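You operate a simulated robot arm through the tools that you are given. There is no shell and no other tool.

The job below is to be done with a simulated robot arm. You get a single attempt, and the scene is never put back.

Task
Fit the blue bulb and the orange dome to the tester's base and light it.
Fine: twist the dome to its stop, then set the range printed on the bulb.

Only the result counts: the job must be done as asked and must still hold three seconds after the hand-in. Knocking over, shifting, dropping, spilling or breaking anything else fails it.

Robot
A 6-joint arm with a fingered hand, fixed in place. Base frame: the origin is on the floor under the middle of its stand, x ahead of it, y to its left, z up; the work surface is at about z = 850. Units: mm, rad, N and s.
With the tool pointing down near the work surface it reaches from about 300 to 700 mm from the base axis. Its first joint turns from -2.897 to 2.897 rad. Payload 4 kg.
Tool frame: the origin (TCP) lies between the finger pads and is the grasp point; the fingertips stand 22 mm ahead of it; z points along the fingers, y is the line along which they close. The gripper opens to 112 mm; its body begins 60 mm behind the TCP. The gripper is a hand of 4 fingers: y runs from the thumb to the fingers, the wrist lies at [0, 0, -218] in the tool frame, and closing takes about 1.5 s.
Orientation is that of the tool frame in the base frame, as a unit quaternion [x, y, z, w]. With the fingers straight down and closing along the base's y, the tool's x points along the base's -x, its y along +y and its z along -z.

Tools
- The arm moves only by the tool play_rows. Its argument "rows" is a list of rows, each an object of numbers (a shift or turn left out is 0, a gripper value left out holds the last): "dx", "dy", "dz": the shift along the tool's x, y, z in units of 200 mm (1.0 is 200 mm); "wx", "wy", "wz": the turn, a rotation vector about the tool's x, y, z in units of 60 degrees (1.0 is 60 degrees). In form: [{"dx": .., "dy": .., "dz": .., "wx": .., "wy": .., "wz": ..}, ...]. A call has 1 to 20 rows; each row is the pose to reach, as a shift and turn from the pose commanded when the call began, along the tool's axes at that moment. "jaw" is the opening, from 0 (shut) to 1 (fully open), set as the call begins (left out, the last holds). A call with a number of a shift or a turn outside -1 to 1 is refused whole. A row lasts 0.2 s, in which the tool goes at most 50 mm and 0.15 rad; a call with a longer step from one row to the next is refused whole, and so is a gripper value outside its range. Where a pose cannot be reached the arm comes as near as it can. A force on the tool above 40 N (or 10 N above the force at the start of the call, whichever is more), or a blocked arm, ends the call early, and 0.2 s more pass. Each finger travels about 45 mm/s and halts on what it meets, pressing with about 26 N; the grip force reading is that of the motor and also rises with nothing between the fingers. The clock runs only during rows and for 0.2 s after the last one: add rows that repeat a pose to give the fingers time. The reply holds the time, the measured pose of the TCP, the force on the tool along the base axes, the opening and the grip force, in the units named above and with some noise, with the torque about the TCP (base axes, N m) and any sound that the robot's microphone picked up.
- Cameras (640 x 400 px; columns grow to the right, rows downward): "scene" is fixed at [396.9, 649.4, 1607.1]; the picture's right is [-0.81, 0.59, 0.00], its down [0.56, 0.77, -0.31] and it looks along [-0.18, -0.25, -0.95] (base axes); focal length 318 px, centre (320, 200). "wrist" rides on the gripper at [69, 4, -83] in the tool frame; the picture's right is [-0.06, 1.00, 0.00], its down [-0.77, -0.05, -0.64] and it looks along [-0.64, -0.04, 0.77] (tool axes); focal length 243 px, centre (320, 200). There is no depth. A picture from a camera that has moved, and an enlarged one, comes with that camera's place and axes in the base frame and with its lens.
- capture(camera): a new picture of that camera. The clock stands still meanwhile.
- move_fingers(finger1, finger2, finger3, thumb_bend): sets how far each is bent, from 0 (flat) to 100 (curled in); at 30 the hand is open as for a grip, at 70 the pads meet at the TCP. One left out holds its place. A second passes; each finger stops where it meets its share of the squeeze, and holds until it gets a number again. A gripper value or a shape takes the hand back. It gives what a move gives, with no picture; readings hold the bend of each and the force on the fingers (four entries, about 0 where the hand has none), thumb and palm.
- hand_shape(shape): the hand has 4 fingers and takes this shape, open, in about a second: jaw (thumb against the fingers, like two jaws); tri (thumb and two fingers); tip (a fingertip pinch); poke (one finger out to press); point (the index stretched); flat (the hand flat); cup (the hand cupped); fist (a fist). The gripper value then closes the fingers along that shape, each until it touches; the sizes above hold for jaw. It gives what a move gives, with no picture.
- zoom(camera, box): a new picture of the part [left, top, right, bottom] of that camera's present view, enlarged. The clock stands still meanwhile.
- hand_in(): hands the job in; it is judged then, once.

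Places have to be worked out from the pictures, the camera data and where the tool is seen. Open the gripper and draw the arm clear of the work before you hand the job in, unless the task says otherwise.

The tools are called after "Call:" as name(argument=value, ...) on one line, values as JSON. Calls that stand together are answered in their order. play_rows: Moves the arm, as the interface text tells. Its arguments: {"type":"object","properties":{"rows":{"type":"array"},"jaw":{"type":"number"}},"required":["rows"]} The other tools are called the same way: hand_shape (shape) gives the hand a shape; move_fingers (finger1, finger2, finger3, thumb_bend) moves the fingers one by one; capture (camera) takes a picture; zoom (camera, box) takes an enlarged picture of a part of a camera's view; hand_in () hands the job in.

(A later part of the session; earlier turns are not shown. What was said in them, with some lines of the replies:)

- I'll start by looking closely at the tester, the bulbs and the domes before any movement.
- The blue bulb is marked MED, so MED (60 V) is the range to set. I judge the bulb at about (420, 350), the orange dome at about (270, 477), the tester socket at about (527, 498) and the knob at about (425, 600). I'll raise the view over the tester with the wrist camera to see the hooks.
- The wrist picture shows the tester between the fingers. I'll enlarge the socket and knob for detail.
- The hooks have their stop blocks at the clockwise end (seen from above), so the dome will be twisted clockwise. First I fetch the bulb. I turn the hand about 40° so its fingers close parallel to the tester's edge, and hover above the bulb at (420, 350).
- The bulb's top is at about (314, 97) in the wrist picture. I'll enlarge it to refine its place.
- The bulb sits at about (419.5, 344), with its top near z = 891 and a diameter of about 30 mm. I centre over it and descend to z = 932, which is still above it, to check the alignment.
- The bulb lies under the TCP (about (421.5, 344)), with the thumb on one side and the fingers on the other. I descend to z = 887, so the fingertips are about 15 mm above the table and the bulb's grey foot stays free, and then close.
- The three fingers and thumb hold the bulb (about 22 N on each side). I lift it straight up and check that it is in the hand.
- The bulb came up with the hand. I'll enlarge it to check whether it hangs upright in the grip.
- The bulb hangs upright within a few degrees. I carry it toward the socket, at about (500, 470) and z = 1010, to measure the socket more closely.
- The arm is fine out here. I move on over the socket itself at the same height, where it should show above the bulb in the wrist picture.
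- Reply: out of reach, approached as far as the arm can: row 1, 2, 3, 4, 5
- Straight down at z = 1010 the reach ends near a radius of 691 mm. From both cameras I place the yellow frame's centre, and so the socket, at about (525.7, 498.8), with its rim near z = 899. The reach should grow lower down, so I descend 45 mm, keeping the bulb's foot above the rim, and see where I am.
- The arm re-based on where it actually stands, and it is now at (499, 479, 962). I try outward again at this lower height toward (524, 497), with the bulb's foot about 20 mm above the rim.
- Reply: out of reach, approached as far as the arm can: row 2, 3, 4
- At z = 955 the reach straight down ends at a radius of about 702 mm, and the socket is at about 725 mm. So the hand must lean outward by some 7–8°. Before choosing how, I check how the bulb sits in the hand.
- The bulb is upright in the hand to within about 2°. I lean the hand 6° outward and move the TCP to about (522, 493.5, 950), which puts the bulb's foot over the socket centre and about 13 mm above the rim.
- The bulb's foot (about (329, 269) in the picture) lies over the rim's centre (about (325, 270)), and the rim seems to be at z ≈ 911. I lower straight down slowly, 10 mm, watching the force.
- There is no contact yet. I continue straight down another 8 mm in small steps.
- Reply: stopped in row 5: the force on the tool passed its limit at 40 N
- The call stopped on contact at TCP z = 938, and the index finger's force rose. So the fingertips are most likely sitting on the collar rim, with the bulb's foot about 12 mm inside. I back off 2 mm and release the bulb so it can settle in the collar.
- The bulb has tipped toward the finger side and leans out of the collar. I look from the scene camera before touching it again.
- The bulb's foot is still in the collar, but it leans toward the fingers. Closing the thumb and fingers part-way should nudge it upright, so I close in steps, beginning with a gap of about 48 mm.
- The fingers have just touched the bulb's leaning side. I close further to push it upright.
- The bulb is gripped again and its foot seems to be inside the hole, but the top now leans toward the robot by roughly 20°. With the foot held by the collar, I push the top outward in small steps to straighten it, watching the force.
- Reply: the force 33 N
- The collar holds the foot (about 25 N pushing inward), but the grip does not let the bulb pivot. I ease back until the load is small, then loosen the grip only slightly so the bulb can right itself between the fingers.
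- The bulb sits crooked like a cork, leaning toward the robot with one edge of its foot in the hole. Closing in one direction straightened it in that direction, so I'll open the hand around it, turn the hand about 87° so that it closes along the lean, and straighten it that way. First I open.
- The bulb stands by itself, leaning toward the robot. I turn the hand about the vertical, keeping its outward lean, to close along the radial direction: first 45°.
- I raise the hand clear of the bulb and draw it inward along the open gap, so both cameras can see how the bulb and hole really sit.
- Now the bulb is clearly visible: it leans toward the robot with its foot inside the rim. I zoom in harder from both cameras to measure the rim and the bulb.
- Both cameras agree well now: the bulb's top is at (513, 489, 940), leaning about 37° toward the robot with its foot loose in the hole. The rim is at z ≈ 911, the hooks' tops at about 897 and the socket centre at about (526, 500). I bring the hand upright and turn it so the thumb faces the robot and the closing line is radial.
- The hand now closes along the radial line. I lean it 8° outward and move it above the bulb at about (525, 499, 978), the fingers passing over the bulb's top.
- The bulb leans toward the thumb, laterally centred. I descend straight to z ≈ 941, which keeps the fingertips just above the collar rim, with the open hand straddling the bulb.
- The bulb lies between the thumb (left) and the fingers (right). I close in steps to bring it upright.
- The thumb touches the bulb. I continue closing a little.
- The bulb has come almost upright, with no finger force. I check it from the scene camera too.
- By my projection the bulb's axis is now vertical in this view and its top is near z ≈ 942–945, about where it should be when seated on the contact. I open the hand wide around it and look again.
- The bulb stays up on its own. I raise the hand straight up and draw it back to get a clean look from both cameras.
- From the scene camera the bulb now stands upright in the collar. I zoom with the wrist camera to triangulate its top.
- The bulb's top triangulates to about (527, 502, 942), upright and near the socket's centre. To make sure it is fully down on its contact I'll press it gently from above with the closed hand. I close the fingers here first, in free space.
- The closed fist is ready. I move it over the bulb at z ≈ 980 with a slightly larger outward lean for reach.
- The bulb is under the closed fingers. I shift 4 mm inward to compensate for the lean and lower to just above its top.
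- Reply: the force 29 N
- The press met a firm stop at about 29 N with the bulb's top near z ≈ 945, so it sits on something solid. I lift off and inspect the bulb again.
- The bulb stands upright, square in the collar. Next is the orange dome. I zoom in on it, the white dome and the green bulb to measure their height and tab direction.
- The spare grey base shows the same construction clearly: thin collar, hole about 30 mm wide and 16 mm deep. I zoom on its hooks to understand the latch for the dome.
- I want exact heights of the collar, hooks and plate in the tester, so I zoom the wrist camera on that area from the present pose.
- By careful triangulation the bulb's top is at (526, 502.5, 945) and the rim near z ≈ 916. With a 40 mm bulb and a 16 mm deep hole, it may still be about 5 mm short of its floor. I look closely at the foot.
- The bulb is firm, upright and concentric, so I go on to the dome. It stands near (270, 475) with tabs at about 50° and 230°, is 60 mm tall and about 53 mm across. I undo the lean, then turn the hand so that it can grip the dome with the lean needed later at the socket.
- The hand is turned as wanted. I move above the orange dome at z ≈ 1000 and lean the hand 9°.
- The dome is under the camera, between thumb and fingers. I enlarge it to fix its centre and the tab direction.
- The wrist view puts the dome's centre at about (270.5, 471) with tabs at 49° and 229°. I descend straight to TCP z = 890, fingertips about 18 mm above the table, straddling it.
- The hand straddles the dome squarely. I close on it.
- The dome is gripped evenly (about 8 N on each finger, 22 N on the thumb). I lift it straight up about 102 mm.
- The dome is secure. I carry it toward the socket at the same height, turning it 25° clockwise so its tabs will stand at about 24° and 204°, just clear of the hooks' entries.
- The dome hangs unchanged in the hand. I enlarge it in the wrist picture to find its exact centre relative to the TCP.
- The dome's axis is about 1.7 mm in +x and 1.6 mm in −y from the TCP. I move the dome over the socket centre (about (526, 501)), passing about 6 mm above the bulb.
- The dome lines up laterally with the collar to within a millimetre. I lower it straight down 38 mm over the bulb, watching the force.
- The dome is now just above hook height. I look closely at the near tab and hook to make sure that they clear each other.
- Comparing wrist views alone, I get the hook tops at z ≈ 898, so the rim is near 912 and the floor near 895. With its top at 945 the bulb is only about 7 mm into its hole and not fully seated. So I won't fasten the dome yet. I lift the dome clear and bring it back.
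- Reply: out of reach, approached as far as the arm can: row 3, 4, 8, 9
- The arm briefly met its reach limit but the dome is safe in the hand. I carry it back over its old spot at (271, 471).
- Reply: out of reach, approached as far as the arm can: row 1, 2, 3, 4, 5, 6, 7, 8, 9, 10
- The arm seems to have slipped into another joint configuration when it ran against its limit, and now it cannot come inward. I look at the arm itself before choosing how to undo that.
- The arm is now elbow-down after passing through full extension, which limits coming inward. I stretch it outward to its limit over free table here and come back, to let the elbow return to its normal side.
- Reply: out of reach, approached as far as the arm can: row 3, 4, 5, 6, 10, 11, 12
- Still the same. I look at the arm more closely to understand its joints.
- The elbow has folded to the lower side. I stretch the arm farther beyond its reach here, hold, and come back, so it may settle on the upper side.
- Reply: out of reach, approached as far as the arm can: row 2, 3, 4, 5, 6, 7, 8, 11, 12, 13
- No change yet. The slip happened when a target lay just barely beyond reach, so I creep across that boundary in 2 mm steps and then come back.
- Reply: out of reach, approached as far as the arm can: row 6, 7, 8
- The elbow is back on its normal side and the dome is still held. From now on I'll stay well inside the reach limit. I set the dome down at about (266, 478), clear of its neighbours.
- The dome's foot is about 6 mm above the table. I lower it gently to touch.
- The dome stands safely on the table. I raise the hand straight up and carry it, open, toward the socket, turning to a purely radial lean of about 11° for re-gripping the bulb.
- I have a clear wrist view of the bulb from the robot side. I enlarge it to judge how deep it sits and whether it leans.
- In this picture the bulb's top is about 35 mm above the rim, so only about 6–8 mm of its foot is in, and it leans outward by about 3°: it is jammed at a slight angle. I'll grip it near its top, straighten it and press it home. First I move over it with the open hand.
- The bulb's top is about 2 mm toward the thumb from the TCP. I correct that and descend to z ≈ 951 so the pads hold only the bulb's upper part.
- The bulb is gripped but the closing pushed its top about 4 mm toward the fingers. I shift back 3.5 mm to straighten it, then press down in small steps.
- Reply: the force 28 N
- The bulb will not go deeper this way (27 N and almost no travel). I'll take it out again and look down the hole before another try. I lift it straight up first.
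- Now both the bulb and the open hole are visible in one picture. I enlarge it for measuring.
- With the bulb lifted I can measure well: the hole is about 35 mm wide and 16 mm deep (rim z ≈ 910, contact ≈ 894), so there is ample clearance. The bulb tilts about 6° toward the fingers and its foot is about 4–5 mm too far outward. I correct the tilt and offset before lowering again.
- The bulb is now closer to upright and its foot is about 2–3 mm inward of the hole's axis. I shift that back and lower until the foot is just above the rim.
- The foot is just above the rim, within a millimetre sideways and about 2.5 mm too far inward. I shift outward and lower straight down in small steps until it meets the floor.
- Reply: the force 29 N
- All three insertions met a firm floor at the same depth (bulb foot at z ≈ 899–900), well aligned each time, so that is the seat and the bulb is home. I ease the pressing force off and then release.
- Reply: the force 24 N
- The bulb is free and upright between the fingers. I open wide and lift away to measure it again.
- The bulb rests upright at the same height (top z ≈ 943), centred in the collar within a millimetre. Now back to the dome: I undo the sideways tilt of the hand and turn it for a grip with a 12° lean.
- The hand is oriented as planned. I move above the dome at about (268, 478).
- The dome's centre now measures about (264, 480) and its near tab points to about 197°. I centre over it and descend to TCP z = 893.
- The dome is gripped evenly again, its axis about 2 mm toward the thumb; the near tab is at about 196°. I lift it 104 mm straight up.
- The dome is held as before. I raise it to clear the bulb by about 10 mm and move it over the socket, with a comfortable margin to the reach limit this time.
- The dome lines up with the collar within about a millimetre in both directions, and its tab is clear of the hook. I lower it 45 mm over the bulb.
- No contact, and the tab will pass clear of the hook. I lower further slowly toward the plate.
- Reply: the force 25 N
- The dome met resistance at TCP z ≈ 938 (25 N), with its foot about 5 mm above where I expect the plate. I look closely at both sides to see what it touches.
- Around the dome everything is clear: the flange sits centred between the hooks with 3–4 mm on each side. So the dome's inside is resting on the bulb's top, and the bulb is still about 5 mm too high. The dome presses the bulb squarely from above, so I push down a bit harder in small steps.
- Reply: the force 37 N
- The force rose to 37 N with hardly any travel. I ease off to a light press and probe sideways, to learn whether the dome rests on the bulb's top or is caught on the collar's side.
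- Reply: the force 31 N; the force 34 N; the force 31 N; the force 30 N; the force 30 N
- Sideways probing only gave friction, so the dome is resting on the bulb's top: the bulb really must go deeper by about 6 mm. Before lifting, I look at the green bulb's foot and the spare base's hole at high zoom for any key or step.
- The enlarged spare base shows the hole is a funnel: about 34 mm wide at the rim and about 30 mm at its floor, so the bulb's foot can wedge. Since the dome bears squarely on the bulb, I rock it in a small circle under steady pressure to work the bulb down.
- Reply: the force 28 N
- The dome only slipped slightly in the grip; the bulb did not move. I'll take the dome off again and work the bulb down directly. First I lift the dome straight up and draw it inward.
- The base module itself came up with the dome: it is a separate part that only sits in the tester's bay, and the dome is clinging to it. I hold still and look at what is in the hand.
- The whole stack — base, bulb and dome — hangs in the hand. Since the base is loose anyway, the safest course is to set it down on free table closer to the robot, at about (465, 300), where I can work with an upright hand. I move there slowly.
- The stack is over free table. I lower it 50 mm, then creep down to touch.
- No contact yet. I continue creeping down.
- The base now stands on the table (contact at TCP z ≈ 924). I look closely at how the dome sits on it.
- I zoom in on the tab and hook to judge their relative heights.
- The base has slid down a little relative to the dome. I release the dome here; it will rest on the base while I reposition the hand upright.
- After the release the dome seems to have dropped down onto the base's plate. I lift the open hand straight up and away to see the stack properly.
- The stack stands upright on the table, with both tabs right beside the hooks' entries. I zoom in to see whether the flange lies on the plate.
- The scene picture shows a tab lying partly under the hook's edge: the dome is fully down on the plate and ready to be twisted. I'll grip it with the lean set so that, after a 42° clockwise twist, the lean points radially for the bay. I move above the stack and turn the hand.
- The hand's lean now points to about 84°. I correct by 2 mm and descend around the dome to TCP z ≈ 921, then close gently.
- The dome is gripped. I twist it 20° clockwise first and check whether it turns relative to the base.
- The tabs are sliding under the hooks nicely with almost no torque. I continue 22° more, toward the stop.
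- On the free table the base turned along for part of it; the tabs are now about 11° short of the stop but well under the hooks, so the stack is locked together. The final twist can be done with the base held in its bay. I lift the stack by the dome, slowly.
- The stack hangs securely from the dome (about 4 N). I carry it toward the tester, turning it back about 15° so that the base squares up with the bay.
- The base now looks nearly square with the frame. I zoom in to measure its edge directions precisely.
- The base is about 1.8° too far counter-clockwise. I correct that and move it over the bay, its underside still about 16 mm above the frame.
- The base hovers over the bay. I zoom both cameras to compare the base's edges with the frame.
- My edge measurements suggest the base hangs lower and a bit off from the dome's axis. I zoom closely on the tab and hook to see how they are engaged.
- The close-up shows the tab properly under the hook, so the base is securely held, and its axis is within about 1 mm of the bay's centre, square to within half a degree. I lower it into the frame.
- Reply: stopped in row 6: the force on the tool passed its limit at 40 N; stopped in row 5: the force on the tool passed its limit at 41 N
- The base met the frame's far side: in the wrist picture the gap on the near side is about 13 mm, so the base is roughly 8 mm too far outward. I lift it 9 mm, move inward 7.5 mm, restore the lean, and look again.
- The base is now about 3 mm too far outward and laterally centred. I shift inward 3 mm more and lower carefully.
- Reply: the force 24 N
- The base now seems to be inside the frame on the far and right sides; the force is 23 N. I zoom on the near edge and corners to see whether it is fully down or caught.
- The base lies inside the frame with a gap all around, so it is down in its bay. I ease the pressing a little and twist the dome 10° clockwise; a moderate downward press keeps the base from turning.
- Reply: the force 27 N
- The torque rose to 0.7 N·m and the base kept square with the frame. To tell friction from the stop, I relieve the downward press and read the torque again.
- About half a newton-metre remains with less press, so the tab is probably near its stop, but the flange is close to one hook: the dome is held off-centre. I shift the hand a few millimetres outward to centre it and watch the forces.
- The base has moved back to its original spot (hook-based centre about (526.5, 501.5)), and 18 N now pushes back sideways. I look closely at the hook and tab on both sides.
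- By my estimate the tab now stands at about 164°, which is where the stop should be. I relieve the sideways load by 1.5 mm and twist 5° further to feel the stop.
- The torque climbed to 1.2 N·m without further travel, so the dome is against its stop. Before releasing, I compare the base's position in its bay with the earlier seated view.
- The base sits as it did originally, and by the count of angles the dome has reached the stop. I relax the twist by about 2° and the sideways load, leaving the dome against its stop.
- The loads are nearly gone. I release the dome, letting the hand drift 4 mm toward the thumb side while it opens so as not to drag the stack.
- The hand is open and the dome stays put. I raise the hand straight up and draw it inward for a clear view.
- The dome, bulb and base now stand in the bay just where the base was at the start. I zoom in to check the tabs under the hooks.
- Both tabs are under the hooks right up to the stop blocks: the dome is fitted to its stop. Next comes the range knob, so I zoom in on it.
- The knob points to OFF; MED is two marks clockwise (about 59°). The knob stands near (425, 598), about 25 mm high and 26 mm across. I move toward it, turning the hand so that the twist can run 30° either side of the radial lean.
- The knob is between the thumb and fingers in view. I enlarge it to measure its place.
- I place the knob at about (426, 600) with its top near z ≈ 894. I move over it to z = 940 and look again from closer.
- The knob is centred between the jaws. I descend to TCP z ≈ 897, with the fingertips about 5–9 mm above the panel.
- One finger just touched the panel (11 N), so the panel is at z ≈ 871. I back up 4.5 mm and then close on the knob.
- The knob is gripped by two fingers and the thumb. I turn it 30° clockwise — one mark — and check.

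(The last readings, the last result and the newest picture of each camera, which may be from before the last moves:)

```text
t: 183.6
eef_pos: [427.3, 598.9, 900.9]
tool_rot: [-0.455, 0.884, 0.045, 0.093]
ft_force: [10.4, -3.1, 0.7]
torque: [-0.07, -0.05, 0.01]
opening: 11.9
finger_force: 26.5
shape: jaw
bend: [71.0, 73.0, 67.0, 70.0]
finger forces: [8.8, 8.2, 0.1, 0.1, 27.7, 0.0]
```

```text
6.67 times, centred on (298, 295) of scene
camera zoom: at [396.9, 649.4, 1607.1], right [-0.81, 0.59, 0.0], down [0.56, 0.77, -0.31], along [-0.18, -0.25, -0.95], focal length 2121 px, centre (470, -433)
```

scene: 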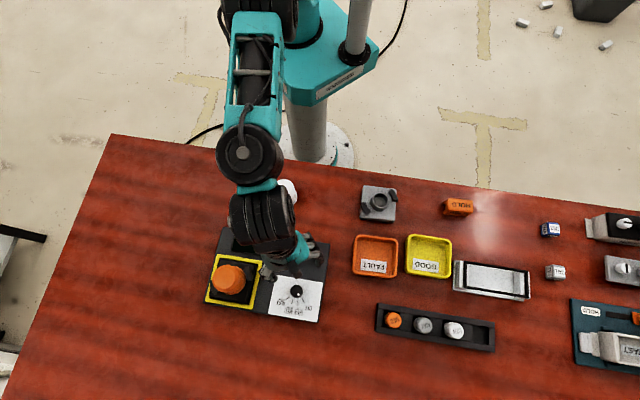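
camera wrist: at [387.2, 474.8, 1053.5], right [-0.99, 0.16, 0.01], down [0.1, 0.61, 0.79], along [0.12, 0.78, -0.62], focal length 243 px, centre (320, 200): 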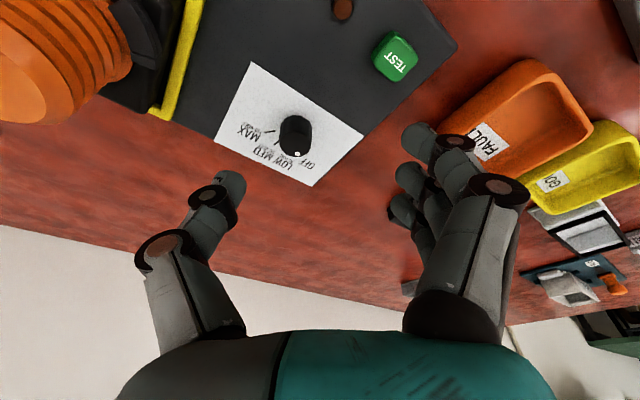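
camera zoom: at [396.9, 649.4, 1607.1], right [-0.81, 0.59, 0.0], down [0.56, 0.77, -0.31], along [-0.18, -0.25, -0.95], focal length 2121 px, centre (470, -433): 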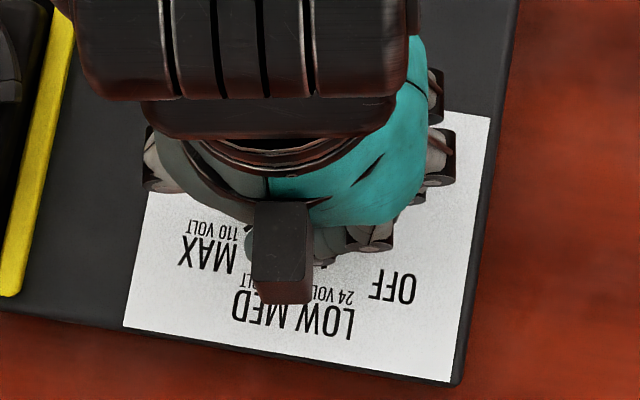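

The knob turned with the hand (its dot keeps its place in the picture). I turn a further 29° to MED.

Call:
play_rows(rows=[{"dx": -0.0005, "dy": -0.001, "wx": 0.0166, "wz": 0.0787}, {"dx": -0.001, "dy": -0.002, "wx": 0.0331, "wz": 0.1574}, {"dx": -0.0015, "dy": -0.003, "wx": 0.0497, "wy": 0.0012, "wz": 0.2361}, {"dx": -0.0016, "dy": -0.004, "wx": 0.0662, "wy": 0.0016, "wz": 0.3148}, {"dx": -0.0016, "dy": -0.004, "wx": 0.0828, "wy": 0.002, "wz": 0.3935}, {"dx": -0.0016, "dy": -0.004, "wx": 0.0993, "wy": 0.0024, "wz": 0.4722}, {"dx": -0.0016, "dy": -0.004, "wx": 0.0993, "wy": 0.0024, "wz": 0.4722}])

Call:
zoom(camera="wrist", box=[200, 60, 440, 250])

Call:
capture(camera="scene")

```text
t: 185.2
eef_pos: [426.0, 599.3, 900.2]
tool_rot: [-0.22, 0.97, 0.02, 0.099]
ft_force: [8.4, -8.1, -2.2]
torque: [-0.08, -0.06, -0.01]
opening: 11.5
finger_force: 26.5
shape: jaw
bend: [71.0, 73.0, 67.0, 70.0]
finger forces: [8.4, 8.1, 0.1, 0.1, 27.4, 0.0]
```

```text
2.11 times, centred on (320, 155) of wrist
camera zoom: at [347.8, 565.7, 969.0], right [-0.37, 0.93, 0.01], down [0.58, 0.23, 0.78], along [0.73, 0.3, -0.62], focal length 511 px, centre (320, 295)
```

zoom: 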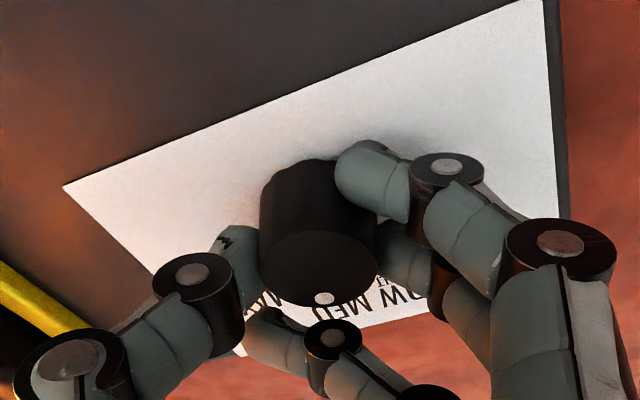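

```text
taken
```

scene: 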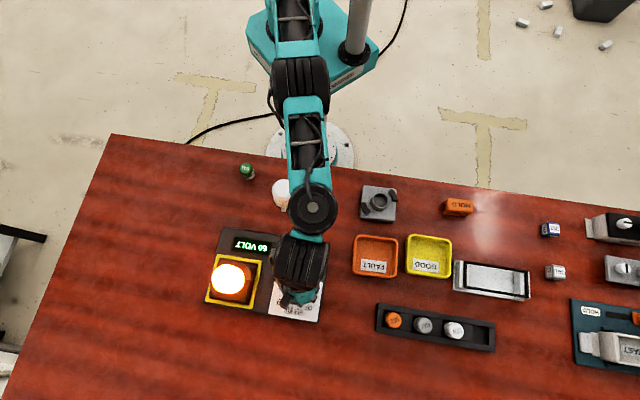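

The dome is lit and the display reads "60 VOLT": the tester is on MED. I release the knob gently without turning it.

Call:
play_rows(rows=[{"dy": -0.004}, {"dy": -0.006}, {"dy": -0.006}, {"dy": -0.006}, {"dy": -0.006}, {"dy": -0.006}, {"dy": -0.006}], jaw=0.65)

Call:
zoom(camera="wrist", box=[200, 60, 440, 250])

Call:
capture(camera="scene")

```text
t: 186.8
eef_pos: [425.7, 596.7, 900.7]
tool_rot: [-0.22, 0.97, 0.022, 0.1]
ft_force: [0.2, 0.2, 0.1]
torque: [0.0, 0.0, 0.01]
opening: 72.7
finger_force: 0.0
shape: jaw
bend: [70.0, 70.0, 70.0, 67.0]
finger forces: [0.1, 0.1, 0.0, 0.1, 0.0, 0.0]
```

```text
2.11 times, centred on (320, 155) of wrist
camera zoom: at [348.1, 564.8, 969.3], right [-0.37, 0.93, 0.01], down [0.58, 0.23, 0.78], along [0.73, 0.3, -0.62], focal length 511 px, centre (320, 295)
```

zoom: 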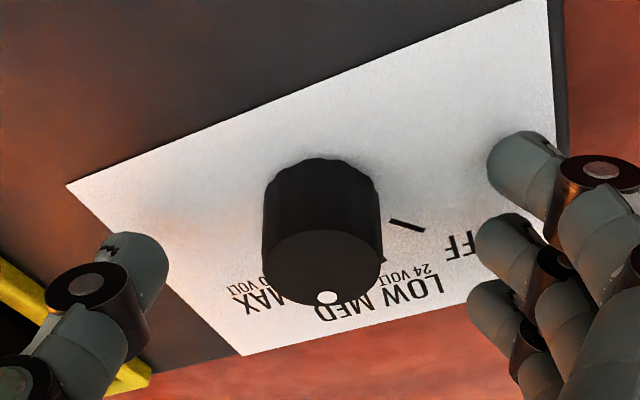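

```text
taken
```

scene: 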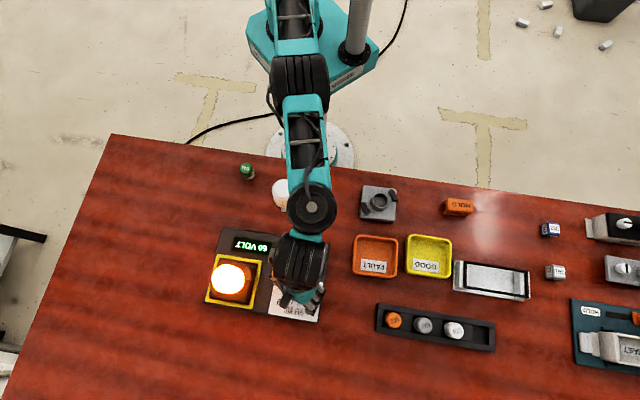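

It stays lit on release. I raise the hand clear of the knob and draw the arm back toward the robot, away from the tester.

Call:
play_rows(rows=[{"dx": -0.008, "dz": -0.04}, {"dx": -0.02, "dz": -0.1}, {"dx": -0.0352, "dz": -0.171}, {"dx": 0.03, "dy": -0.04, "dz": -0.24}, {"dx": 0.12, "dy": -0.1, "dz": -0.33}, {"dx": 0.22, "dy": -0.165, "dz": -0.42}, {"dx": 0.32, "dy": -0.23, "dz": -0.52}, {"dx": 0.42, "dy": -0.29, "dz": -0.61}, {"dx": 0.49, "dy": -0.335, "dz": -0.675}, {"dx": 0.507, "dy": -0.345, "dz": -0.692}, {"dx": 0.507, "dy": -0.345, "dz": -0.692}])

Call:
capture(camera="scene")

Call:
zoom(camera="scene", box=[200, 225, 340, 330])

```text
t: 189.2
eef_pos: [340.8, 480.3, 1016.7]
tool_rot: [-0.221, 0.97, 0.021, 0.101]
ft_force: [-0.5, 0.8, 0.3]
torque: [0.02, 0.0, 0.0]
opening: 72.8
finger_force: 0.0
shape: jaw
bend: [70.0, 70.0, 70.0, 67.0]
finger forces: [0.0, 0.0, 0.0, 0.1, 0.0, 0.1]
out of reach, approached as far as the arm can: row 3
```

```text
taken
```

scene: 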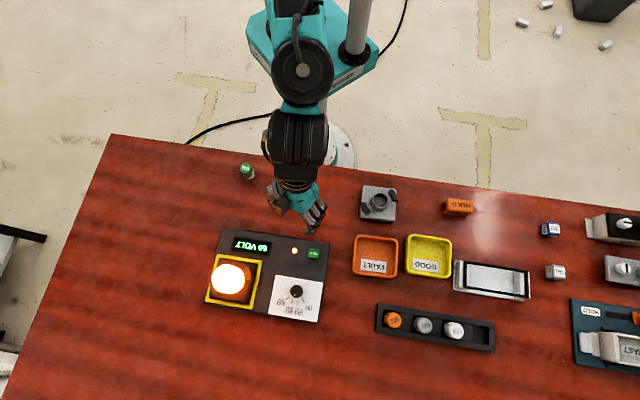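

```text
3.81 times, centred on (270, 278) of scene
camera zoom: at [396.9, 649.4, 1607.1], right [-0.81, 0.59, 0.0], down [0.56, 0.77, -0.31], along [-0.18, -0.25, -0.95], focal length 1212 px, centre (510, -95)
```

zoom: 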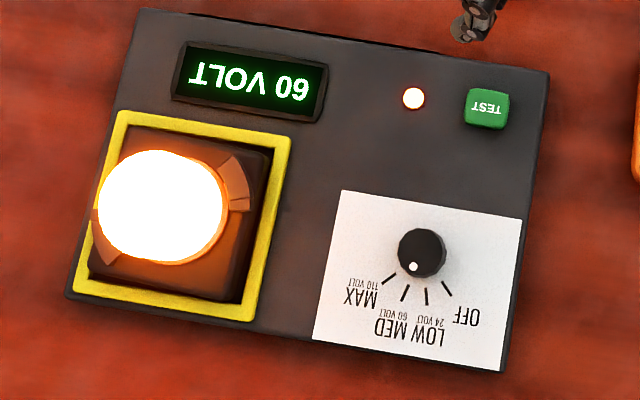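

The tester is lit: dome glowing, indicator on, display "60 VOLT", knob dot at MED. I draw the arm farther back and up, clear of everything, and check the whole scene.

Call:
play_rows(rows=[{"dx": 0.04, "dz": -0.12}, {"dx": 0.13, "dy": -0.002, "dz": -0.27}, {"dx": 0.24, "dy": -0.004, "dz": -0.42}, {"dx": 0.35, "dy": -0.006, "dz": -0.57}, {"dx": 0.46, "dy": -0.008, "dz": -0.7}, {"dx": 0.52, "dy": -0.009, "dz": -0.77}, {"dx": 0.543, "dy": -0.009, "dz": -0.792}, {"dx": 0.543, "dy": -0.009, "dz": -0.792}, {"dx": 0.543, "dy": -0.009, "dz": -0.792}], jaw=1.0)

Call:
capture(camera="scene")

Call:
zoom(camera="scene", box=[200, 145, 420, 330])

Call:
zoom(camera="scene", box=[284, 280, 310, 304])

```text
t: 191.2
eef_pos: [217.1, 419.3, 1148.9]
tool_rot: [-0.22, 0.97, 0.021, 0.1]
ft_force: [0.1, -0.1, 0.0]
torque: [-0.02, 0.01, 0.03]
opening: 111.9
finger_force: 0.0
shape: jaw
bend: [30.0, 30.0, 30.0, 30.0]
finger forces: [0.0, 0.0, 0.0, 0.0, 0.0, 0.0]
```

```text
taken
```

scene: 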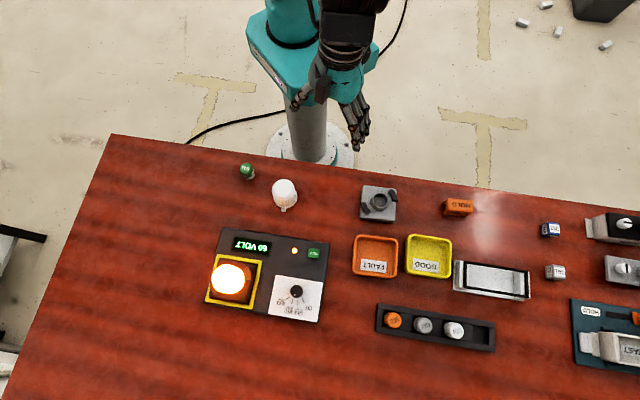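

```text
2.16 times, centred on (310, 238) of scene
camera zoom: at [396.9, 649.4, 1607.1], right [-0.81, 0.59, 0.0], down [0.56, 0.77, -0.31], along [-0.18, -0.25, -0.95], focal length 688 px, centre (342, 119)
```

zoom: 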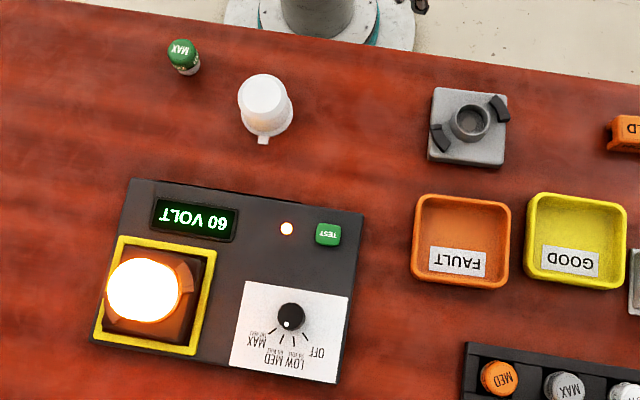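

```text
16.00 times, centred on (297, 292) of scene
camera zoom: at [396.9, 649.4, 1607.1], right [-0.81, 0.59, 0.0], down [0.56, 0.77, -0.31], along [-0.18, -0.25, -0.95], focal length 5090 px, centre (688, -1272)
```

zoom: 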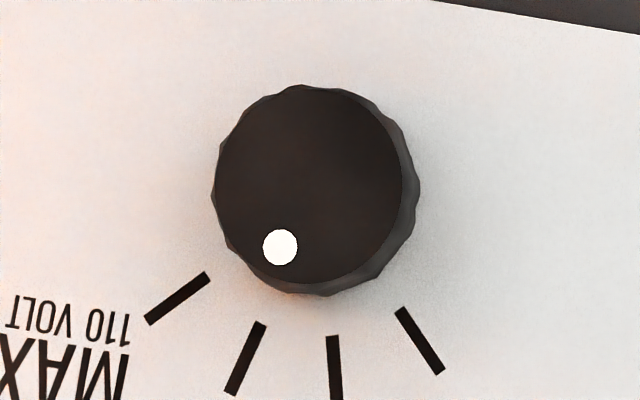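

Everything checks out. The dome is lit at its stop, the display reads 60 VOLT and the dot is on MED. The tester's marks are where they were, the other parts stand undisturbed, and the arm is back at its start with the hand open. I hand the job in.

Call:
hand_in()

```text
The job is handed in.
```

The tester is lit and I've handed the job in. The blue bulb and orange dome are on its base. The dome is twisted to its stop and the knob is set to MED, the range printed on the bulb. At hand-in the display read "60 VOLT" and the indicator was on.

The base is a loose module, and it lifted out of its bay when I pulled the dome off during a re-fit. I set it on free table, closed it up there, and put it back in the bay. It sits within about 1–2 mm of where it started.

The tester's markings, the green bulb and the white dome showed no visible change, and the arm was back at its start position with the hand open.
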